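You operate a simulated robot arm through the tools that you are given. There is no shell and no other tool.

You are at the controls of a simulated robot arm. One attempt, no reset.

## Task
Grease all lines but fan till their pins are out.
Fine: stop pumping before grease comes out at the block; then turn the grease switch to OFF.

Only the result counts: the job must be done as asked and must still hold three seconds after the hand-in. Knocking over, shifting, dropping, spilling or breaking anything else fails it.

## Robot
A 7-joint arm with a two-finger parallel gripper, fixed in place. Base frame: the origin is at the foot of the arm, x ahead of it, y to its left, z up; the work surface is at about z = 620. Units: mm, rad, N and s.
With the tool pointing down near the work surface it reaches from about 100 to 640 mm from the base axis. Its first joint turns from -1.152 to 1.152 rad. Payload 1.57 kg.
The tool frame sits at the grasp point between the pads (the TCP): z along the fingers, y along the line on which they close. The tips reach 30 mm beyond it. The gripper opens to 80 mm. The fingers are 17 mm wide and 12 mm thick; the gripper's body (40 by 82 mm) begins 80 mm behind the TCP.
Orientation is that of the tool frame in the base frame, as a unit quaternion [x, y, z, w]. With the fingers straight down and closing along the base's y, the tool's x points along the base's -x, its y along +y and its z along -z.

## Interface
- The arm moves only by the tool nudge_tool. Its argument "commands" is a list of rows, each a list of 7 numbers: the finger opening in mm, from 0 to 80, then the shift along the base's x, y, z in mm, then the turn, a rotation vector about the base's x, y, z in rad. In form: [[jaw, tx, ty, tz, wx, wy, wz], ...]. A call has 1 to 20 rows; each row is the pose to reach, as a shift and turn from the pose commanded when the call began. A row lasts 0.2 s, in which the tool goes at most 50 mm and 0.15 rad; a call with a longer step from one row to the next is refused whole, and so is a gripper value outside its range. A pose out of reach is approached as far as the arm can. The call stops where the force on the tool passes 40 N (or 10 N more than at its start, if that is more) or the arm is blocked; 0.2 s more then pass. The fingers move at their own pace (about 72 mm/s each) and stop on an object; they squeeze with about 29 N. The grip force told is the motor's: it shows also when the fingers shut on nothing. Time passes only in rows, and 0.2 s behind the last, so rows that repeat a pose let the fingers close. The reply holds the time, the measured pose of the TCP, the force on the tool along the base axes, the opening and the grip force, in the units named above and with some noise, with the torque about the TCP (base axes, N m) and any sound that the robot's microphone picked up, and new pictures: "pictures" is both (left out), scene, wrist or none.
- Cameras (640 x 400 px; columns grow to the right, rows downward): "scene" is fixed at [64.1, 474.9, 1391.5]; the picture's right is [-0.39, -0.92, 0.00], its down [-0.79, 0.34, -0.52] and it looks along [0.48, -0.20, -0.85] (base axes); focal length 232 px, centre (320, 200). "wrist" rides on the gripper at [72, -7, -122] in the tool frame; the picture's right is [0.09, 1.00, 0.00], its down [-0.84, 0.08, -0.54] and it looks along [-0.54, 0.05, 0.84] (tool axes); focal length 238 px, centre (320, 200). There is no depth. A picture from a camera that has moved, and an enlarged one, comes with that camera's place and axes in the base frame and with its lens.
- enlarge(camera, box): a new picture of the part [left, top, right, bottom] of that camera's present view, enlarged. No time passes.
- close_job(): hands the job in; it is judged then, once.

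Nothing tells you positions but the pictures and the camera data. Unless the task says otherwise, let go and move clear before handing in.

The tools are called after "Emit:" as name(argument=value, ...) on one line, values as JSON. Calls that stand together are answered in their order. nudge_tool: Moves the arm, as the interface text tells. Its arguments: {"type":"object","properties":{"commands":{"type":"array"},"pictures":{"type":"string","enum":["both","scene","wrist","none"]}},"required":["commands"]} The other tools are called the same way: enlarge (camera, box) takes an enlarged picture of a part of a camera's view; close_job () hands the job in.

At the start:

```text
time_s: 0.0
position: [354.1, 290.6, 1132.3]
tool_rot: [0.0, 1.0, 0.0, 0.0]
wrist_force: [-1.1, 0.7, 0.2]
torque: [-0.02, -0.05, -0.01]
opening: 80.2
gripper_force: 0.1
```

scene: 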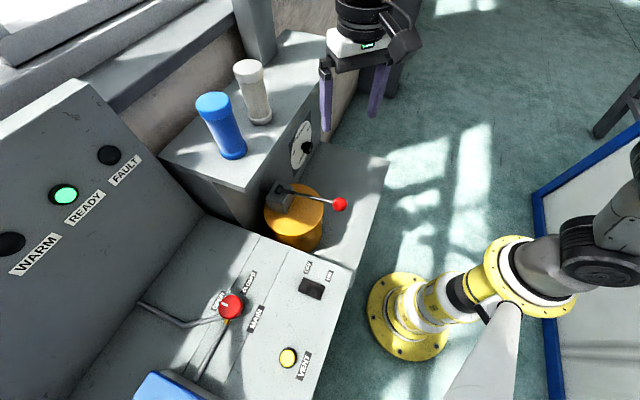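
wrist: 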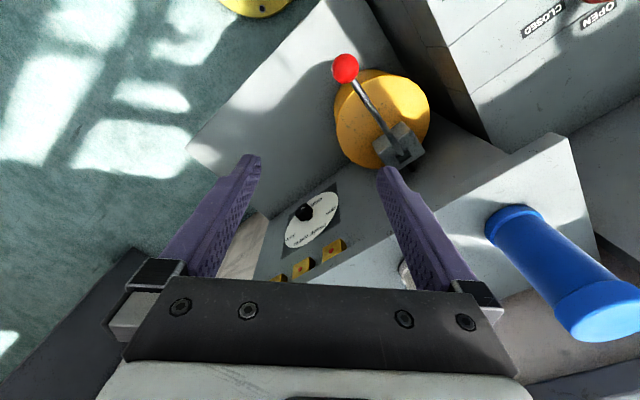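

I see a console on the left, a yellow grease pump with a red-knobbed lever, a dial selector, and small yellow blocks on the front of a grey housing. I'll enlarge these areas to read the labels before moving.

Emit:
enlarge(camera="wrist", box=[230, 160, 430, 290])

Emit:
enlarge(camera="scene", box=[180, 60, 380, 260])

Emit:
enlarge(camera="scene", box=[180, 230, 360, 400])

Emit:
enlarge(camera="wrist", box=[440, 0, 640, 130])

```text
3.08 times, centred on (330, 225) of wrist
camera zoom: at [283.3, 283.6, 1254.4], right [-0.09, 1.0, 0.0], down [0.84, 0.08, 0.54], along [0.54, 0.05, -0.84], focal length 733 px, centre (289, 123)
```

zoom: 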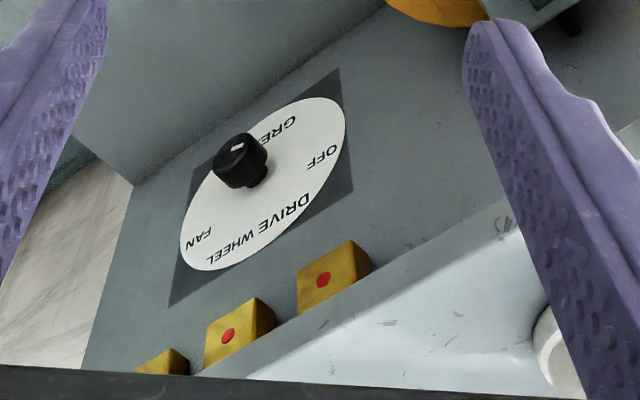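

```text
2.00 times, centred on (280, 160) of scene
camera zoom: at [64.1, 474.9, 1391.5], right [-0.39, -0.92, 0.0], down [-0.79, 0.34, -0.52], along [0.48, -0.2, -0.85], focal length 464 px, centre (400, 280)
```

zoom: 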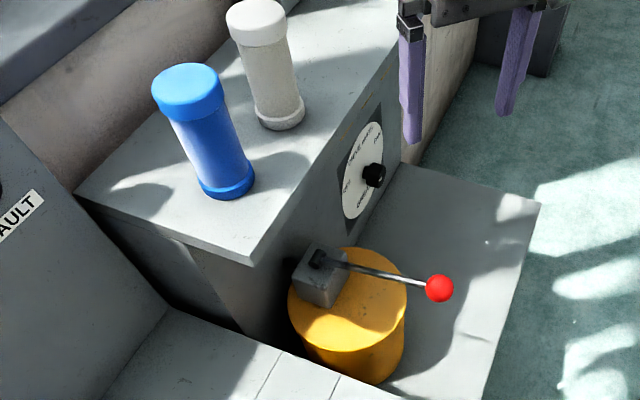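

```text
2.35 times, centred on (270, 315) of scene
camera zoom: at [64.1, 474.9, 1391.5], right [-0.39, -0.92, 0.0], down [-0.79, 0.34, -0.52], along [0.48, -0.2, -0.85], focal length 546 px, centre (438, -71)
```

zoom: 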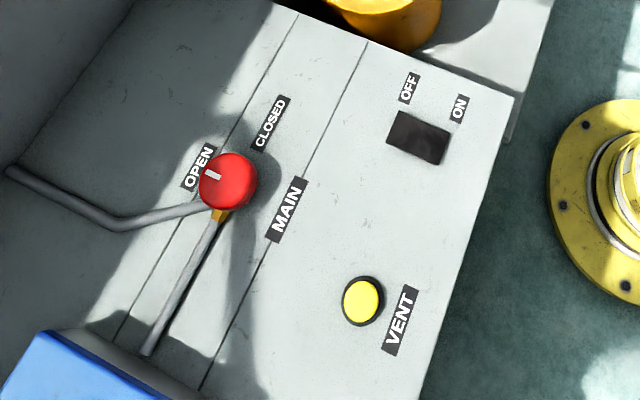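

```text
3.08 times, centred on (540, 65) of wrist
camera zoom: at [283.3, 283.6, 1254.4], right [-0.09, 1.0, 0.0], down [0.84, 0.08, 0.54], along [0.54, 0.05, -0.84], focal length 733 px, centre (-357, 615)
```

zoom: 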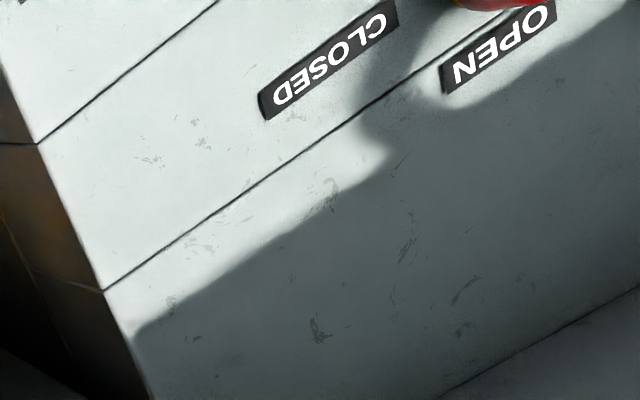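

The dial is a four-position rotary selector on a vertical face, with three yellow pin blocks above it, and the pump lever is in front of it. I'll tilt the wrist camera toward the face, staying high and clear, to read the labels and measure positions.

Emit:
nudge_tool(commands=[[80, -20, -10, 0, 0, -0.14, 0], [80, -40, -20, 0, 0, -0.28, 0], [80, -60, -30, 0, 0, -0.42, 0], [80, -80, -40, 0, 0, -0.56, 0], [80, -80, -40, 0, 0, -0.56, 0]], pictures="both")

```text
time_s: 1.2
position: [274.5, 251.5, 1131.3]
tool_rot: [-0.001, 0.961, 0.001, 0.278]
wrist_force: [0.5, -0.7, -0.5]
torque: [0.04, -0.04, 0.01]
opening: 80.0
gripper_force: 0.1
camera wrist: at [149.2, 243.7, 1197.5], right [-0.08, 1.0, -0.05], down [0.42, 0.08, 0.9], along [0.9, 0.05, -0.42], focal length 238 px, centre (320, 200)
```

scene: 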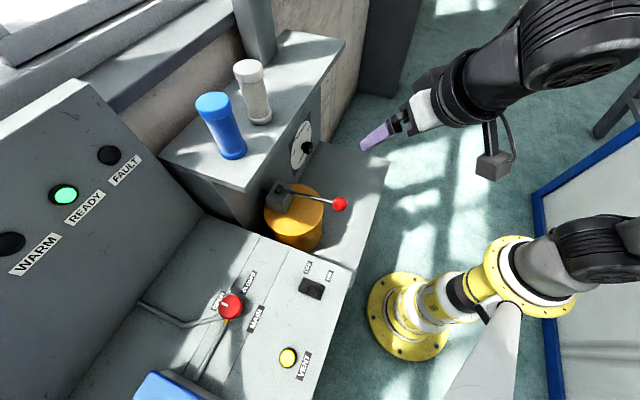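
wrist: 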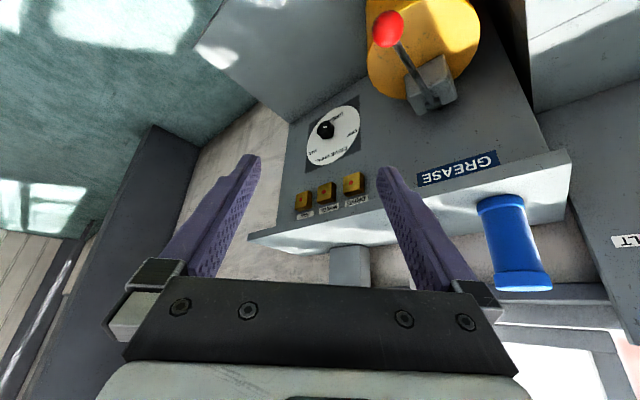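

The face now shows a GREASE sign, the dial, and three labelled pin blocks. I'll enlarge to read them.

Emit:
enlarge(camera="wrist", box=[280, 90, 400, 225])

Emit:
enlarge(camera="wrist", box=[285, 160, 375, 220])

Emit:
enlarge(camera="wrist", box=[295, 95, 375, 170])

Emit:
enlarge(camera="scene", box=[240, 90, 360, 190])

```text
2.96 times, centred on (340, 158) of wrist
camera zoom: at [149.2, 243.7, 1197.5], right [-0.08, 1.0, -0.05], down [0.42, 0.08, 0.9], along [0.9, 0.05, -0.42], focal length 706 px, centre (261, 326)
```

zoom: 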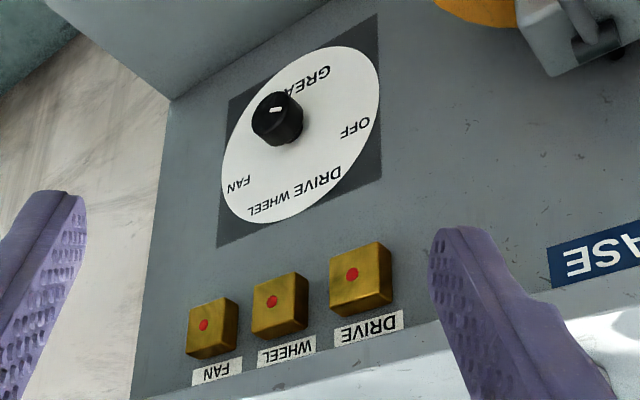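

```text
6.67 times, centred on (330, 190) of wrist
camera zoom: at [149.2, 243.7, 1197.5], right [-0.08, 1.0, -0.05], down [0.42, 0.08, 0.9], along [0.9, 0.05, -0.42], focal length 1589 px, centre (253, 267)
```

zoom: 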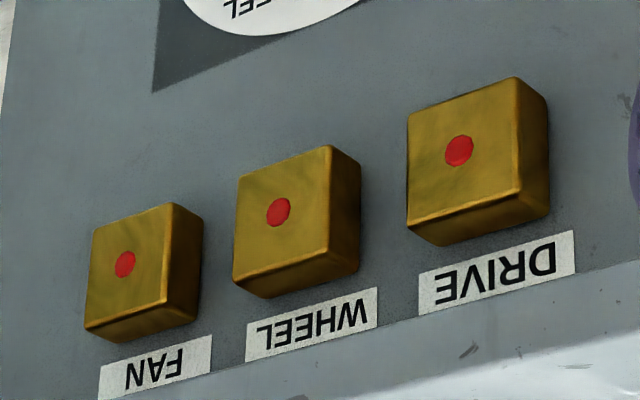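

```text
5.33 times, centred on (335, 132) of wrist
camera zoom: at [149.2, 243.7, 1197.5], right [-0.08, 1.0, -0.05], down [0.42, 0.08, 0.9], along [0.9, 0.05, -0.42], focal length 1271 px, centre (240, 560)
```

zoom: 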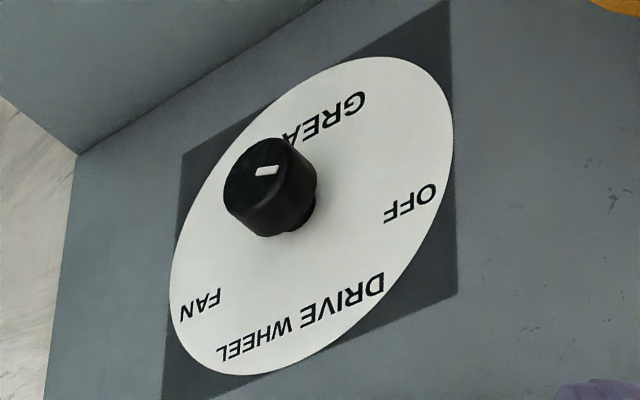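

```text
4.00 times, centred on (300, 140) of scene
camera zoom: at [64.1, 474.9, 1391.5], right [-0.39, -0.92, 0.0], down [-0.79, 0.34, -0.52], along [0.48, -0.2, -0.85], focal length 929 px, centre (400, 440)
```

zoom: 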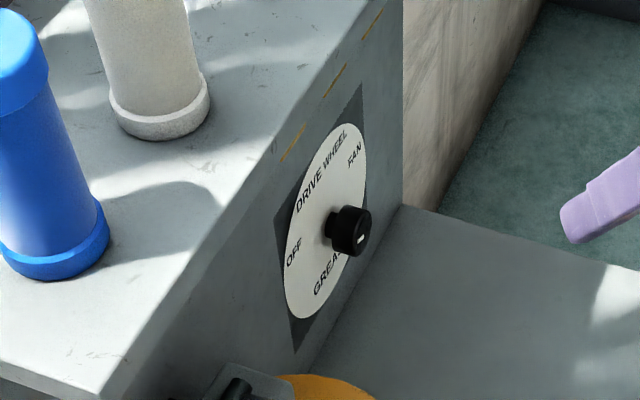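

DRIVE and WHEEL are the lines to grease, and FAN must be left alone. The face normal points roughly toward (-x, -y), with the dial near (660, 298, 750) and the pins near z=946. I'll move to a frontal view of the dial to read the knob mark.

Emit:
nudge_tool(commands=[[80, 20, -20, -10, 0.013, -0.032, 0.078], [80, 50, -40, -30, 0.027, -0.064, 0.155], [80, 80, -55, -55, 0.04, -0.097, 0.233], [80, 110, -67, -80, 0.053, -0.129, 0.311], [80, 140, -67, -110, 0.067, -0.161, 0.389], [80, 165, -67, -145, 0.08, -0.193, 0.466], [80, 190, -67, -180, 0.093, -0.225, 0.544], [80, 210, -67, -215, 0.106, -0.258, 0.622], [80, 230, -67, -250, 0.12, -0.29, 0.699], [80, 250, -67, -280, 0.133, -0.322, 0.777], [80, 250, -67, -280, 0.133, -0.322, 0.777]], pictures="both")

```text
time_s: 3.6
position: [523.2, 183.8, 851.4]
tool_rot: [-0.344, 0.832, 0.166, 0.402]
wrist_force: [0.6, 0.0, -0.3]
torque: [0.0, 0.01, 0.01]
opening: 80.1
gripper_force: 0.0
camera wrist: at [431.1, 79.5, 872.0], right [-0.74, 0.66, -0.07], down [0.01, 0.12, 0.99], along [0.67, 0.74, -0.1], focal length 238 px, centre (320, 200)
```

scene: 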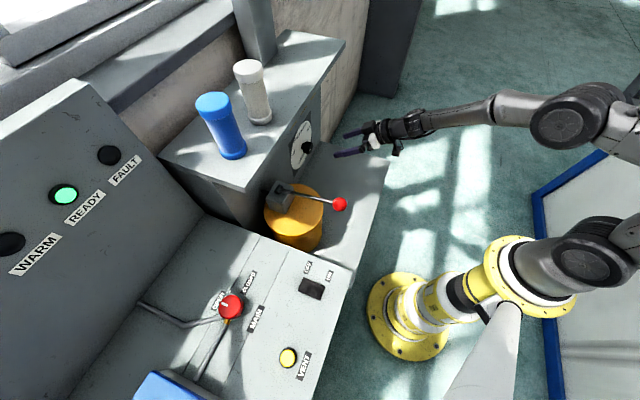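
wrist: 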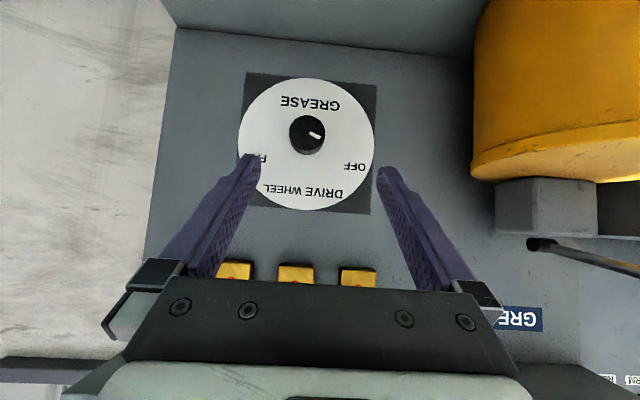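

Emit:
enlarge(camera="wrist", box=[230, 65, 390, 220])

Emit:
enlarge(camera="wrist", box=[280, 105, 340, 165])

```text
2.58 times, centred on (310, 142) of wrist
camera zoom: at [431.1, 79.5, 872.0], right [-0.74, 0.66, -0.07], down [0.01, 0.12, 0.99], along [0.67, 0.74, -0.1], focal length 615 px, centre (346, 348)
```

zoom: 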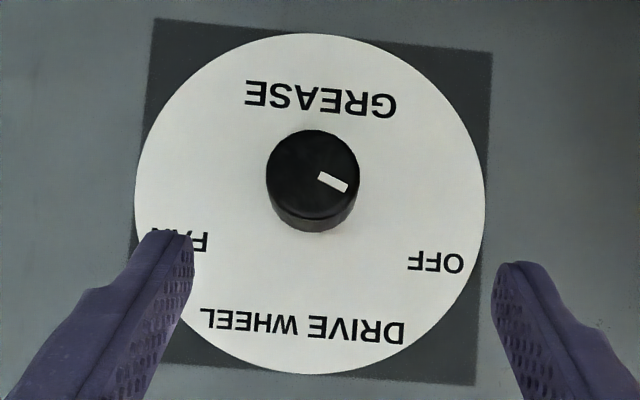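

```text
6.67 times, centred on (310, 135) of wrist
camera zoom: at [431.1, 79.5, 872.0], right [-0.74, 0.66, -0.07], down [0.01, 0.12, 0.99], along [0.67, 0.74, -0.1], focal length 1589 px, centre (387, 633)
```

zoom: 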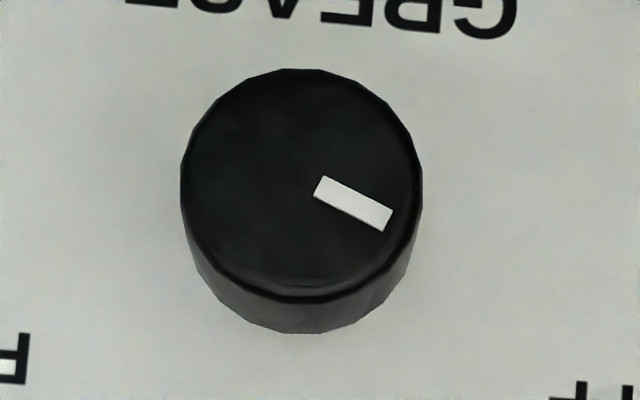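

The knob is round, about 44 mm across, and its white mark points to OFF. Its face is near (633, 272, 763), and turning toward DRIVE is clockwise seen from the front. I'll level the tool in front of the knob, with the tips still about 70 mm short of it.

Emit:
nudge_tool(commands=[[80, 8, 4, -18, 0.096, -0.094, 0.002], [80, 16, 7, -36, 0.191, -0.188, 0.005], [80, 24, 10, -54, 0.287, -0.281, 0.007], [80, 32, 14, -72, 0.382, -0.375, 0.01], [80, 39, 17, -89, 0.478, -0.469, 0.012], [80, 39, 17, -89, 0.478, -0.469, 0.012]], pictures="both")

```text
time_s: 5.0
position: [564.2, 199.1, 761.9]
tool_rot: [-0.274, 0.652, 0.275, 0.652]
wrist_force: [1.1, 0.7, 0.1]
torque: [-0.02, 0.0, 0.02]
opening: 80.1
gripper_force: 0.0
camera wrist: at [484.9, 107.5, 691.2], right [-0.71, 0.7, -0.09], down [-0.43, -0.33, 0.84], along [0.55, 0.64, 0.54], focal length 238 px, centre (320, 200)
```

scene: 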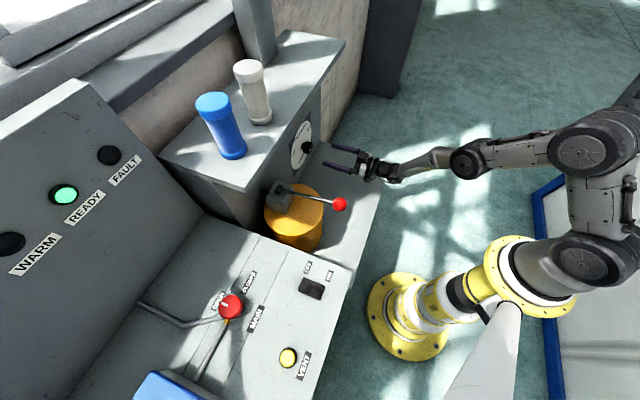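
wrist: 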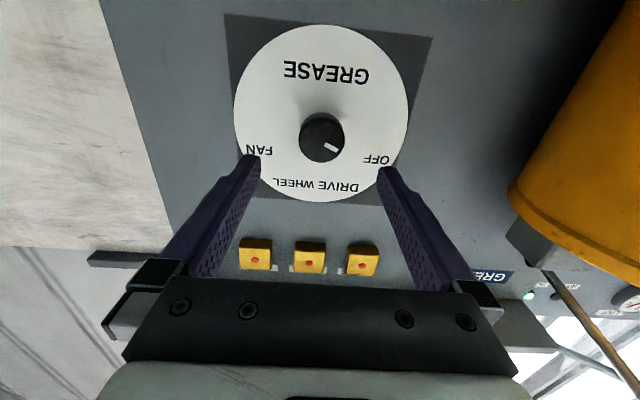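

Emit:
enlarge(camera="wrist", box=[220, 15, 440, 215])

Emit:
enlarge(camera="wrist", box=[285, 105, 365, 170])

Emit:
enlarge(camera="wrist", box=[230, 225, 390, 290])

```text
2.00 times, centred on (330, 115) of wrist
camera zoom: at [484.9, 107.5, 691.2], right [-0.71, 0.7, -0.09], down [-0.43, -0.33, 0.84], along [0.55, 0.64, 0.54], focal length 477 px, centre (300, 370)
```

zoom: 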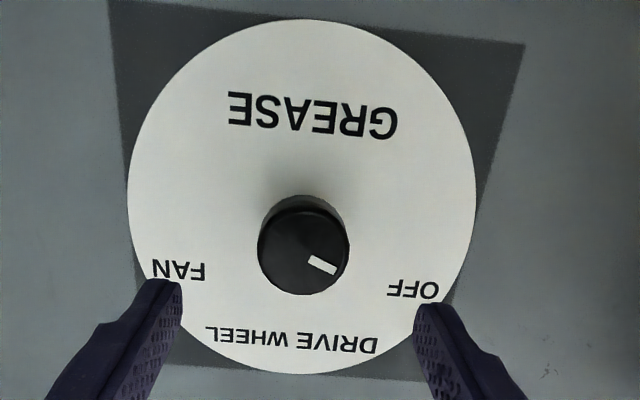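

```text
6.15 times, centred on (325, 138) of wrist
camera zoom: at [484.9, 107.5, 691.2], right [-0.71, 0.7, -0.09], down [-0.43, -0.33, 0.84], along [0.55, 0.64, 0.54], focal length 1467 px, centre (289, 585)
```

zoom: 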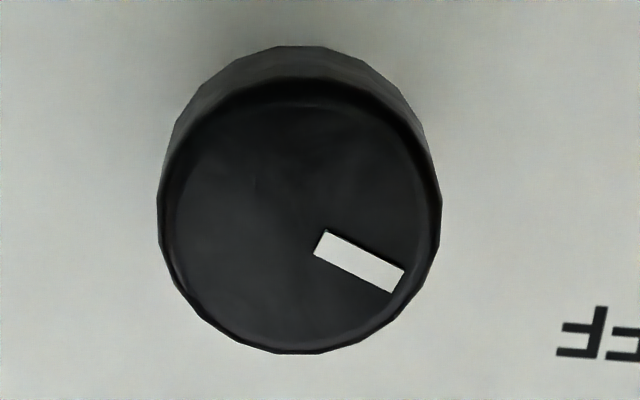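

```text
4.00 times, centred on (310, 258) of wrist
camera zoom: at [484.9, 107.5, 691.2], right [-0.71, 0.7, -0.09], down [-0.43, -0.33, 0.84], along [0.55, 0.64, 0.54], focal length 953 px, centre (360, -30)
```

zoom: 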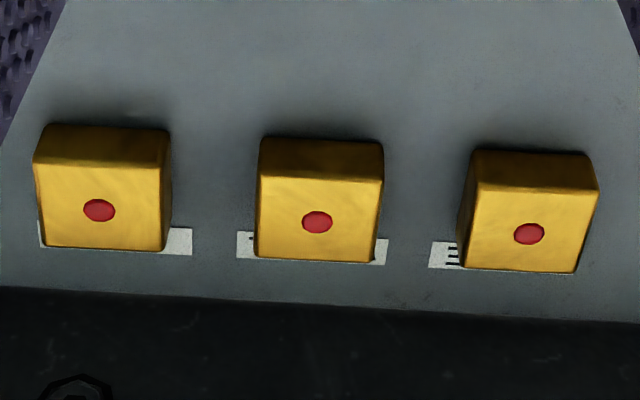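

The three pins (FAN, WHEEL, DRIVE) are flush for now. Labels triangulate to a 45° face with 45° detent spacing, and the knob axis is at about u=255, z=765. I'll advance with open fingers around the knob.

Emit:
nudge_tool(commands=[[80, 15, 16, 1, 0, 0, -0.011], [80, 30, 32, 2, 0, 0, -0.011], [80, 45, 48, 2, 0, 0, -0.011], [80, 59.4, 63, 2, 0, 0, -0.011], [80, 59.4, 63, 2, 0, 0, -0.011]], pictures="both")

```text
time_s: 6.2
position: [624.5, 265.9, 764.3]
tool_rot: [-0.271, 0.654, 0.272, 0.652]
wrist_force: [-0.5, -0.1, -0.4]
torque: [0.01, 0.04, 0.01]
opening: 80.1
gripper_force: 0.1
camera wrist: at [543.2, 173.7, 693.3], right [-0.71, 0.7, -0.09], down [-0.44, -0.33, 0.84], along [0.56, 0.63, 0.54], focal length 238 px, centre (320, 200)
```

scene: 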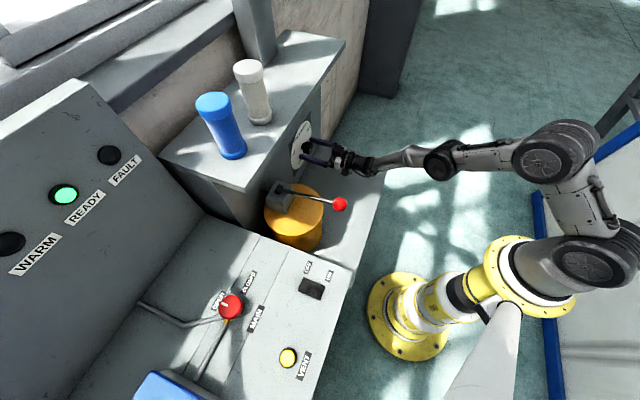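
wrist: 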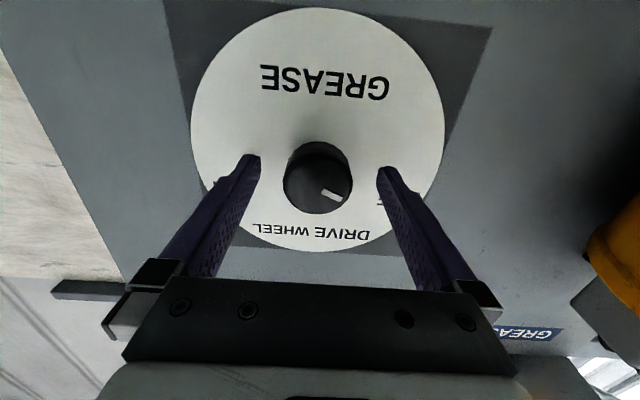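

The knob is centred between the fingers. I'll close on it and check the grip.

Emit:
nudge_tool(commands=[[30, 0, 0, 0, 0, 0, 0], [30, 0, 0, 0, 0, 0, 0], [30, 0, 0, 0, 0, 0, 0]], pictures="wrist")

```text
time_s: 7.0
position: [624.2, 263.9, 763.2]
tool_rot: [-0.27, 0.654, 0.271, 0.652]
wrist_force: [8.2, -1.9, -2.2]
torque: [-0.23, 0.26, -0.08]
opening: 43.9
gripper_force: 44.5
camera wrist: at [543.6, 172.7, 693.4], right [-0.7, 0.71, -0.09], down [-0.44, -0.33, 0.84], along [0.56, 0.63, 0.54], focal length 238 px, centre (320, 200)
```

wrist: 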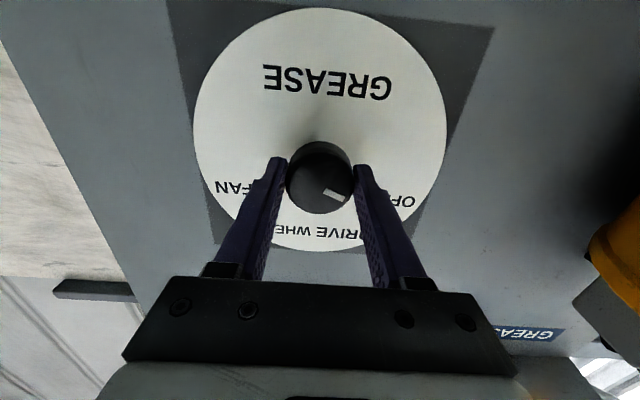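

Firm grip at 43.9 mm with low side load. I'll turn clockwise 45° to DRIVE.

Emit:
nudge_tool(commands=[[30, 0, 0, 0, 0.07, 0.07, 0], [30, 0, 0, 0, 0.14, 0.14, 0], [30, 0, 0, 0, 0.21, 0.21, 0], [30, 0, 0, 0, 0.28, 0.28, 0], [30, 0, 0, 0, 0.35, 0.35, 0], [30, 0, 0, 0, 0.42, 0.42, 0], [30, 0, 0, 0, 0.49, 0.49, 0], [30, 0, 0, 0, 0.555, 0.555, 0], [30, 0, 0, 0, 0.555, 0.555, 0]], pictures="both")

```text
time_s: 9.0
position: [624.4, 263.3, 765.2]
tool_rot: [0.001, 0.708, 0.5, 0.499]
wrist_force: [34.1, 11.6, -10.4]
torque: [-0.1, 0.14, -0.02]
opening: 43.4
gripper_force: 44.8
camera wrist: at [505.7, 209.6, 710.2], right [-0.54, 0.54, 0.64], down [0.0, -0.76, 0.65], along [0.84, 0.35, 0.41], focal length 238 px, centre (320, 200)
```

scene: 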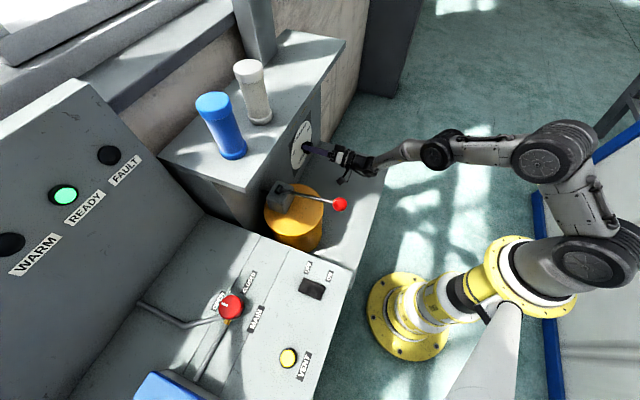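
wrist: 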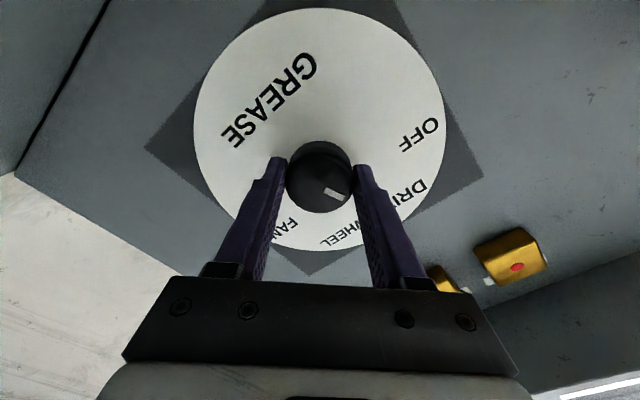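

The knob turned with the gripper toward DRIVE, though there is some side load. I'll open to release it and check the mark.

Emit:
nudge_tool(commands=[[60, 0, 0, 0, 0, 0, 0], [80, 0, 0, 0, 0, 0, 0], [80, 0, 0, 0, 0, 0, 0]], pictures="wrist")

Emit:
enlarge(camera="wrist", box=[190, 0, 490, 280])

```text
time_s: 9.8
position: [622.0, 263.4, 765.0]
tool_rot: [0.0, 0.708, 0.5, 0.499]
wrist_force: [-0.9, 0.2, -0.3]
torque: [0.03, 0.02, 0.0]
opening: 80.0
gripper_force: 0.0
camera wrist: at [504.6, 209.3, 710.1], right [-0.54, 0.54, 0.64], down [0.0, -0.76, 0.65], along [0.84, 0.35, 0.42], focal length 238 px, centre (320, 200)
```

wrist: 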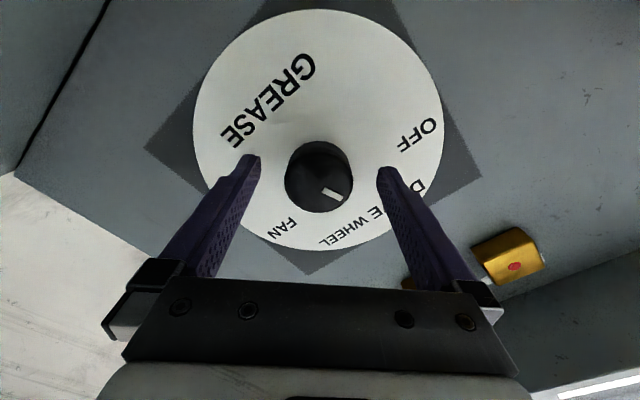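

```text
1.43 times, centred on (340, 140) of wrist
camera zoom: at [504.6, 209.3, 710.1], right [-0.54, 0.54, 0.64], down [0.0, -0.76, 0.65], along [0.84, 0.35, 0.42], focal length 340 px, centre (291, 286)
```

zoom: 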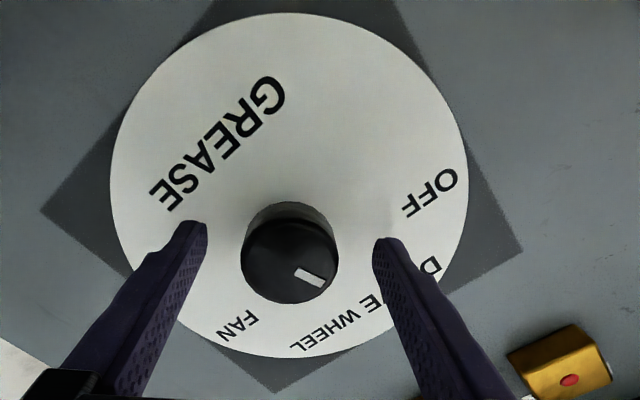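

The mark now points to DRIVE. I'll back straight off and unroll the wrist to verify with a frontal view before pumping.

Emit:
nudge_tool(commands=[[80, -30, -30, 0, 0, 0, 0], [80, -58, -58, 0, -0.05, -0.05, 0], [80, -70, -70, 0, -0.15, -0.15, 0], [80, -80, -80, 5, -0.25, -0.25, 0], [80, -85, -85, 20, -0.35, -0.35, 0], [80, -90, -90, 35, -0.45, -0.45, 0], [80, -95, -95, 50, -0.555, -0.555, 0], [80, -95, -95, 50, -0.555, -0.555, 0]], pictures="both")

Emit:
enlarge(camera="wrist", box=[220, 0, 420, 220])

Emit:
enlarge(camera="scene", box=[250, 160, 370, 260])

```text
time_s: 11.6
position: [527.6, 168.6, 814.2]
tool_rot: [-0.272, 0.654, 0.271, 0.652]
wrist_force: [0.0, 0.6, -0.3]
torque: [0.02, -0.03, -0.01]
opening: 80.2
gripper_force: 0.0
camera wrist: at [447.3, 77.3, 743.6], right [-0.7, 0.7, -0.09], down [-0.44, -0.33, 0.84], along [0.56, 0.63, 0.54], focal length 238 px, centre (320, 200)
```

scene: 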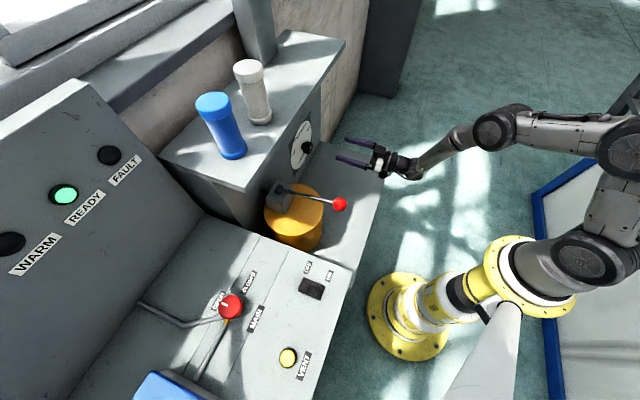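
wrist: 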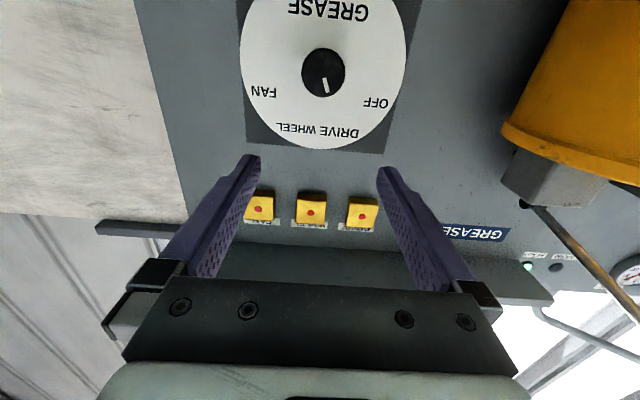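

```text
1.82 times, centred on (320, 110) of wrist
camera zoom: at [447.3, 77.3, 743.6], right [-0.7, 0.7, -0.09], down [-0.44, -0.33, 0.84], along [0.56, 0.63, 0.54], focal length 433 px, centre (320, 364)
```

zoom: 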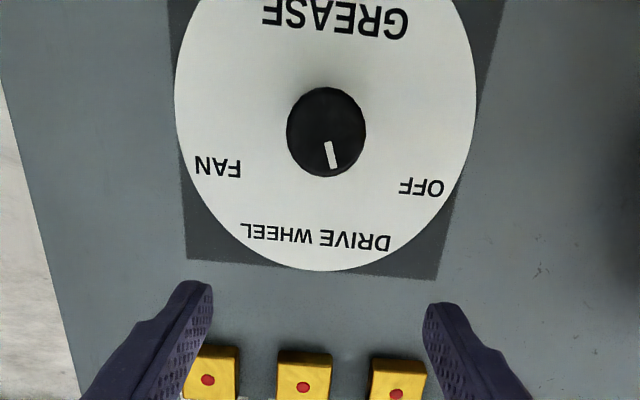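

```text
4.00 times, centred on (310, 210) of scene
camera zoom: at [64.1, 474.9, 1391.5], right [-0.39, -0.92, 0.0], down [-0.79, 0.34, -0.52], along [0.48, -0.2, -0.85], focal length 929 px, centre (360, 160)
```

zoom: 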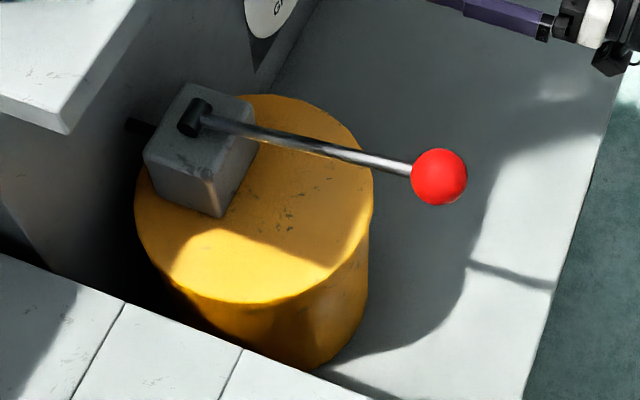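

The mark is confirmed at DRIVE, within about 1° of the label direction. The lever ball is at about (308, 321, 903). I'll swing up and around to a pre-approach behind the ball, keeping clear.

Emit:
nudge_tool(commands=[[80, -20, -10, 40, -0.047, 0.047, 0], [80, -40, -20, 80, -0.095, 0.095, 0], [80, -60, -25, 120, -0.142, 0.142, 0], [80, -90, -25, 155, -0.19, 0.19, 0], [80, -125, -20, 180, -0.237, 0.237, 0], [80, -165, 0, 185, -0.284, 0.284, 0], [80, -205, 25, 185, -0.332, 0.332, 0], [80, -245, 45, 185, -0.379, 0.379, 0], [80, -280, 62, 183, -0.427, 0.427, 0], [80, -302, 70, 182, -0.474, 0.474, 0], [80, -302, 70, 182, -0.474, 0.474, 0]], pictures="both")

```text
time_s: 14.0
position: [226.7, 239.0, 997.6]
tool_rot: [-0.344, 0.832, 0.167, 0.402]
wrist_force: [0.2, -0.3, 0.0]
torque: [0.01, 0.0, 0.01]
opening: 79.9
gripper_force: 0.2
camera wrist: at [132.8, 135.4, 1016.3], right [-0.74, 0.66, -0.07], down [0.01, 0.12, 0.99], along [0.67, 0.74, -0.1], focal length 238 px, centre (320, 200)
```

scene: 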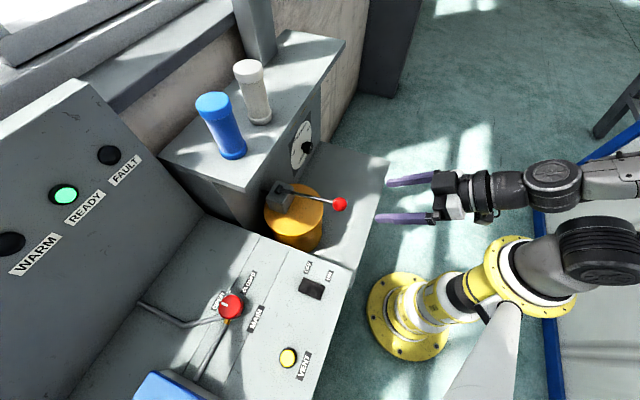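
wrist: 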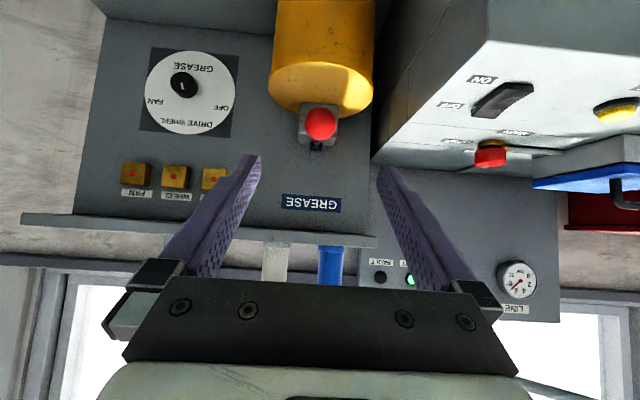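

Emit:
enlarge(camera="wrist", box=[400, 60, 640, 320])

Emit:
enlarge(camera="wrist", box=[490, 250, 550, 320])

Emit:
enlarge(camera="wrist", box=[110, 150, 240, 210])

Emit:
enlarge(camera="wrist", box=[260, 60, 380, 220])

```text
1.54 times, centred on (520, 190) of wrist
camera zoom: at [132.8, 135.4, 1016.3], right [-0.74, 0.66, -0.07], down [0.01, 0.12, 0.99], along [0.67, 0.74, -0.1], focal length 367 px, centre (12, 215)
```

zoom: 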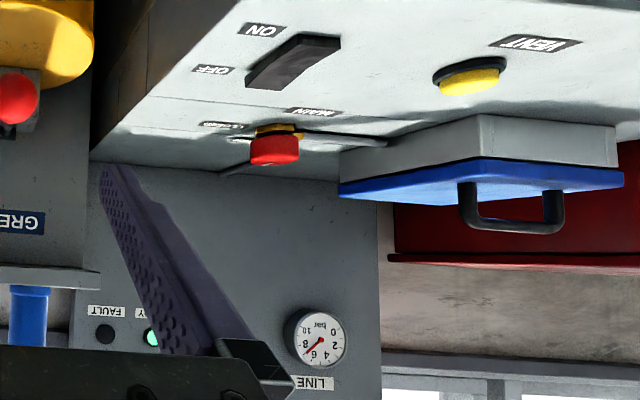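

```text
5.71 times, centred on (520, 285) of wrist
camera zoom: at [132.8, 135.4, 1016.3], right [-0.74, 0.66, -0.07], down [0.01, 0.12, 0.99], along [0.67, 0.74, -0.1], focal length 1362 px, centre (-823, -286)
```

zoom: 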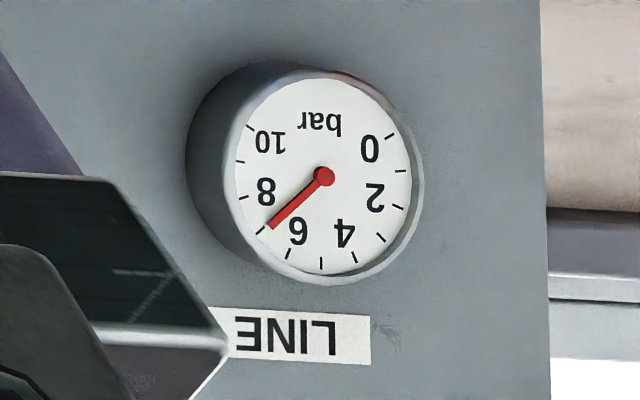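

```text
4.92 times, centred on (175, 180) of wrist
camera zoom: at [132.8, 135.4, 1016.3], right [-0.74, 0.66, -0.07], down [0.01, 0.12, 0.99], along [0.67, 0.74, -0.1], focal length 1173 px, centre (1034, 298)
```

zoom: 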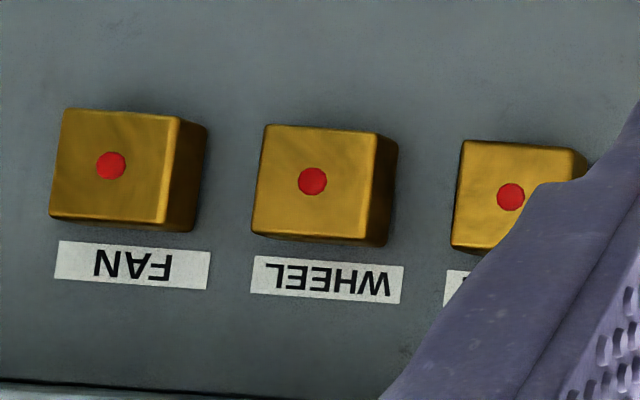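

```text
2.50 times, centred on (320, 140) of wrist
camera zoom: at [132.8, 135.4, 1016.3], right [-0.74, 0.66, -0.07], down [0.01, 0.12, 0.99], along [0.67, 0.74, -0.1], focal length 596 px, centre (320, 350)
```

zoom: 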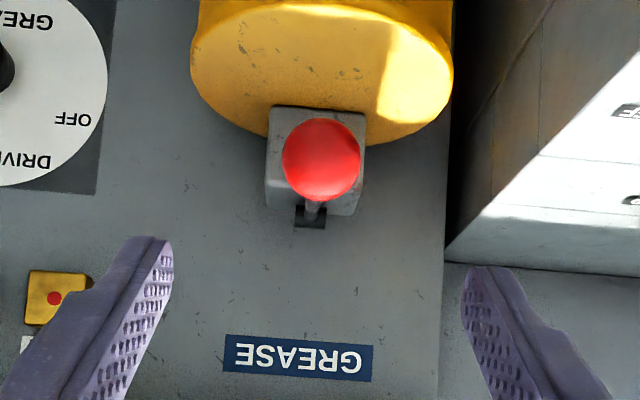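

All pins are flush. The lever lies in the vertical plane along the tool's yaw, and the ball is about 35 mm across at (308, 321, 904). I'll approach along the finger direction with open jaws straddling the ball.

Emit:
nudge_tool(commands=[[80, 20, 20, -22, 0, 0, 0], [80, 40, 40, -45, 0, 0, 0], [80, 58, 58, -66, 0, 0, 0], [80, 75.6, 76.1, -86.5, 0, 0, 0], [80, 75.6, 76.1, -86.5, 0, 0, 0]], pictures="both")

Emit:
enlarge(camera="scene", box=[270, 150, 430, 260])

```text
time_s: 15.2
position: [302.4, 313.6, 909.8]
tool_rot: [-0.345, 0.832, 0.167, 0.401]
wrist_force: [0.4, 0.1, -0.1]
torque: [0.0, -0.01, 0.02]
opening: 80.1
gripper_force: 0.0
out of reach, approached as far as the arm can: row 3
camera wrist: at [209.1, 209.7, 930.2], right [-0.74, 0.66, -0.07], down [0.01, 0.12, 0.99], along [0.67, 0.74, -0.1], focal length 238 px, centre (320, 200)
```

scene: 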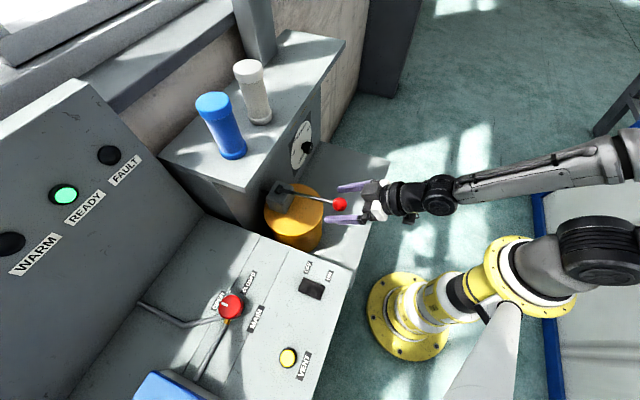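
wrist: 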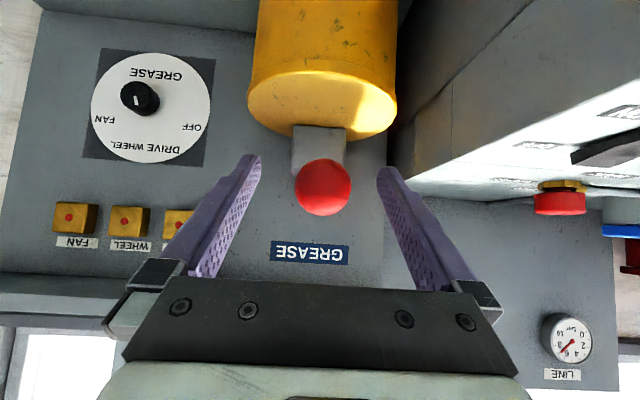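

```text
3.64 times, centred on (350, 205) of scene
camera zoom: at [64.1, 474.9, 1391.5], right [-0.39, -0.92, 0.0], down [-0.79, 0.34, -0.52], along [0.48, -0.2, -0.85], focal length 844 px, centre (211, 182)
```

zoom: 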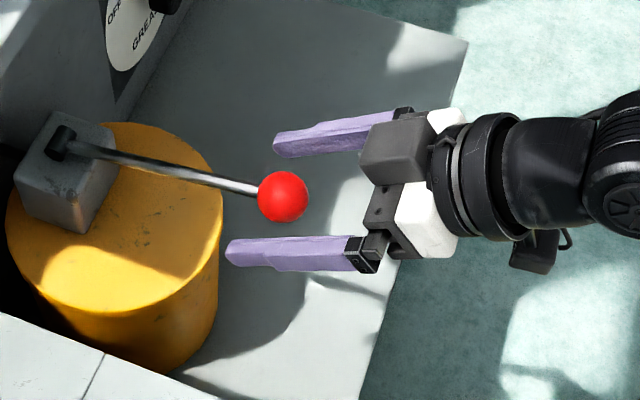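

The ball is centred between the fingers, and the pin blocks stay visible at the left of this view. I'll close on the ball.

Emit:
nudge_tool(commands=[[20, 0, 0, 0, 0, 0, 0], [20, 0, 0, 0, 0, 0, 0], [20, 0, 0, 0, 0, 0, 0]], pictures="wrist")

Emit:
enlarge(camera="wrist", box=[40, 180, 220, 270])

```text
time_s: 16.0
position: [301.5, 314.9, 910.5]
tool_rot: [-0.345, 0.832, 0.167, 0.401]
wrist_force: [-13.0, 19.9, -2.7]
torque: [0.07, 0.04, 0.07]
opening: 33.9
gripper_force: 34.7
camera wrist: at [208.1, 210.5, 930.5], right [-0.75, 0.66, -0.07], down [0.01, 0.12, 0.99], along [0.66, 0.74, -0.1], focal length 238 px, centre (320, 200)
```

wrist: 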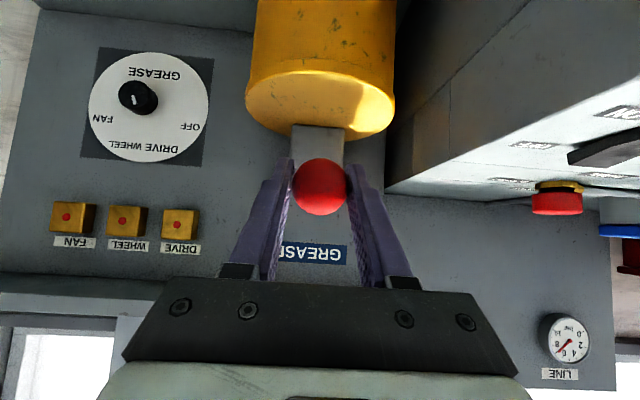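

```text
3.56 times, centred on (130, 225) of wrist
camera zoom: at [208.1, 210.5, 930.5], right [-0.75, 0.66, -0.07], down [0.01, 0.12, 0.99], along [0.66, 0.74, -0.1], focal length 848 px, centre (996, 111)
```

zoom: 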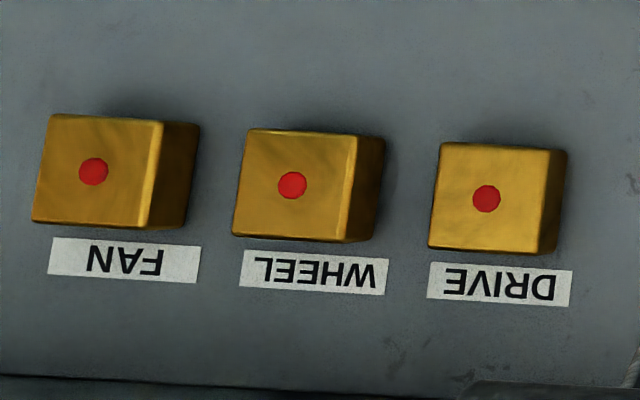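

All three pins are visible from this pose, so I can watch them while pumping. I'll relieve the small side load, then test the lever with a short downward move along its arc.

Emit:
nudge_tool(commands=[[20, -1.1, 1.1, 0, 0, 0, 0], [20, -1.6, 0.6, -4, 0, 0, 0], [20, -2.2, 0.0, -8, 0, 0, 0], [20, -2.8, -0.6, -14, 0, 0, 0], [20, -2.8, -0.6, -14, 0, 0, 0]], pictures="both")

Emit:
enlarge(camera="wrist", box=[40, 180, 220, 270])

```text
time_s: 17.2
position: [301.0, 314.5, 898.8]
tool_rot: [-0.343, 0.831, 0.168, 0.404]
wrist_force: [-2.7, 9.6, 7.9]
torque: [0.88, -0.82, -0.01]
opening: 33.7
gripper_force: 41.4
camera wrist: at [206.9, 210.4, 918.1], right [-0.74, 0.67, -0.07], down [0.01, 0.12, 0.99], along [0.67, 0.74, -0.09], focal length 238 px, centre (320, 200)
```

scene: 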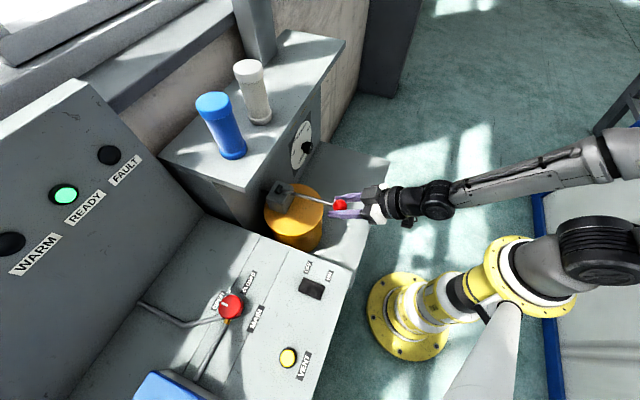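
wrist: 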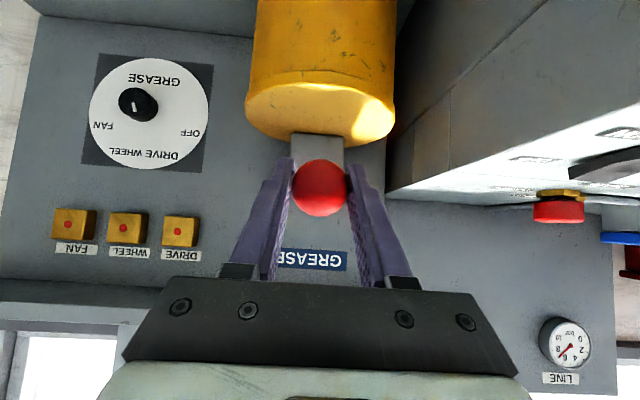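

```text
3.56 times, centred on (130, 225) of wrist
camera zoom: at [206.9, 210.4, 918.1], right [-0.74, 0.67, -0.07], down [0.01, 0.12, 0.99], along [0.67, 0.74, -0.09], focal length 848 px, centre (996, 111)
```

zoom: 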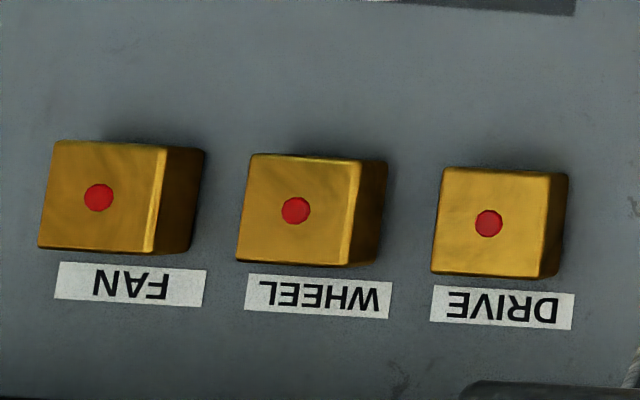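

The lever follows smoothly with little resistance and the pins are unchanged. I'll continue down along the arc in small steps.

Emit:
nudge_tool(commands=[[20, -1.1, -0.3, -7, 0, 0, 0], [20, -1.6, -0.8, -14, 0, 0, 0], [20, -1.8, -1.0, -21, 0, 0, 0], [20, -1.5, -0.7, -28, 0, 0, 0], [20, -1.5, -0.7, -28, 0, 0, 0]], pictures="both")

Emit:
enlarge(camera="wrist", box=[40, 180, 220, 270])

```text
time_s: 18.4
position: [298.9, 312.9, 869.2]
tool_rot: [-0.343, 0.832, 0.167, 0.402]
wrist_force: [17.2, -11.6, 9.0]
torque: [0.75, -0.79, -0.11]
opening: 34.0
gripper_force: 41.5
camera wrist: at [204.7, 208.7, 888.8], right [-0.74, 0.67, -0.07], down [0.01, 0.12, 0.99], along [0.67, 0.74, -0.1], focal length 238 px, centre (320, 200)
```

scene: 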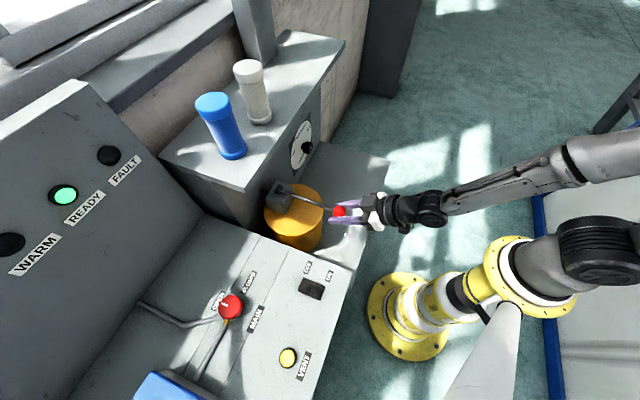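
wrist: 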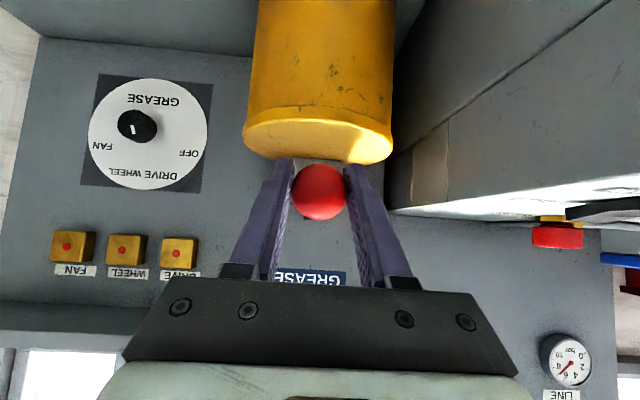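

```text
3.56 times, centred on (130, 225) of wrist
camera zoom: at [204.7, 208.7, 888.8], right [-0.74, 0.67, -0.07], down [0.01, 0.12, 0.99], along [0.67, 0.74, -0.1], focal length 848 px, centre (996, 111)
```

zoom: 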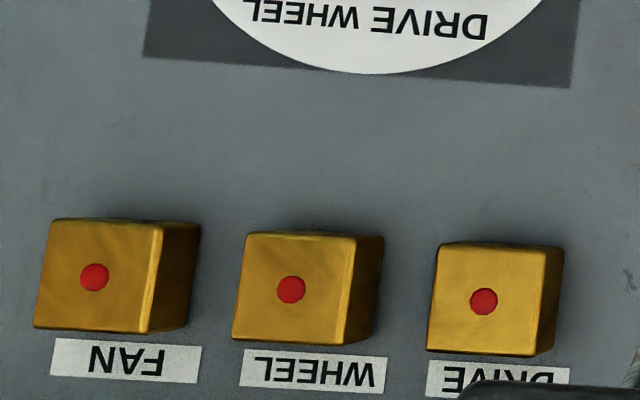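

The stroke continues freely with the pins unchanged. I'll go further down, correcting the slight lateral load.

Emit:
nudge_tool(commands=[[20, 0.9, 0.1, -8, 0, 0, 0], [20, 1.4, 0.6, -16, 0, 0, 0], [20, 2.4, 1.6, -24, 0, 0, 0], [20, 2.4, 1.6, -24, 0, 0, 0]], pictures="both")

Emit:
enlarge(camera="wrist", box=[40, 190, 220, 280])

Emit:
enlarge(camera="scene", box=[250, 160, 410, 260])

```text
time_s: 19.4
position: [299.6, 313.7, 844.4]
tool_rot: [-0.343, 0.832, 0.168, 0.402]
wrist_force: [16.6, -15.2, 10.3]
torque: [0.7, -0.65, -0.16]
opening: 33.8
gripper_force: 41.5
camera wrist: at [206.4, 210.2, 864.5], right [-0.74, 0.67, -0.07], down [0.01, 0.12, 0.99], along [0.67, 0.74, -0.1], focal length 238 px, centre (320, 200)
```

scene: 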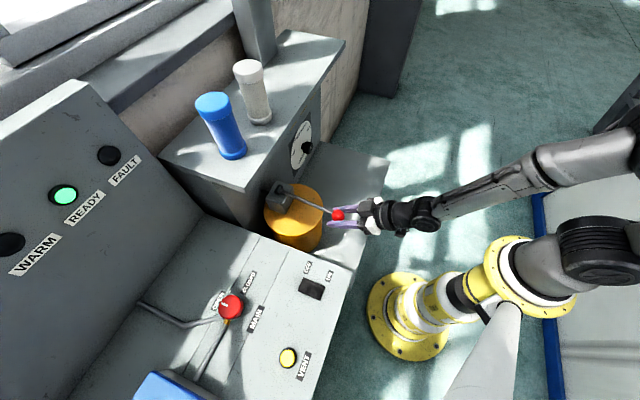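
wrist: 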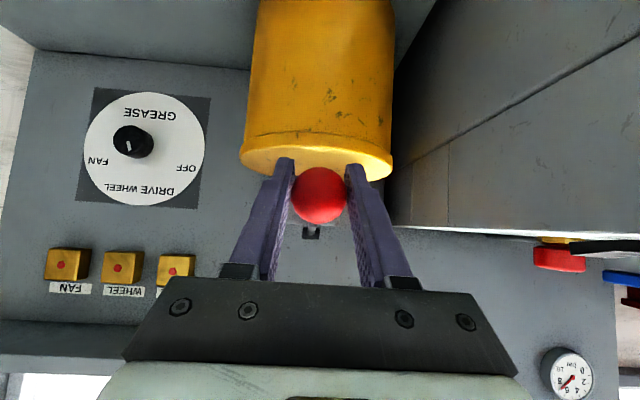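

```text
3.56 times, centred on (130, 235) of wrist
camera zoom: at [206.4, 210.2, 864.5], right [-0.74, 0.67, -0.07], down [0.01, 0.12, 0.99], along [0.67, 0.74, -0.1], focal length 848 px, centre (996, 76)
```

zoom: 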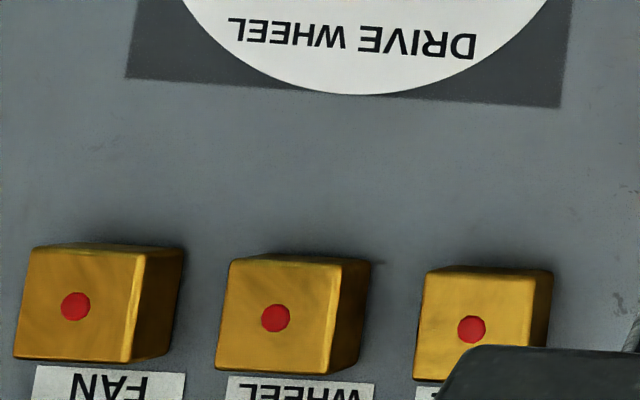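

```text
4.00 times, centred on (330, 210) of scene
camera zoom: at [64.4, 474.4, 1391.7], right [-0.39, -0.92, 0.0], down [-0.79, 0.34, -0.52], along [0.48, -0.2, -0.85], focal length 929 px, centre (280, 160)
```

zoom: 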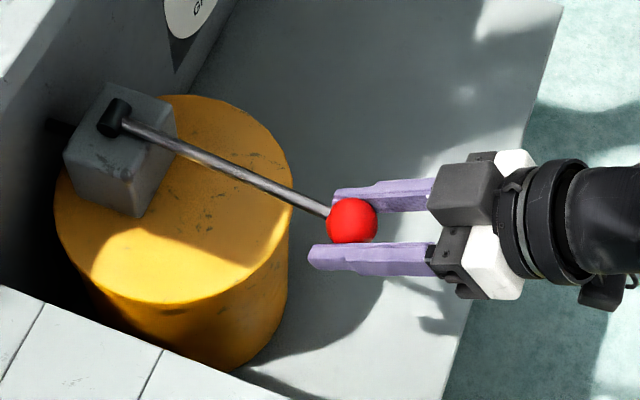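

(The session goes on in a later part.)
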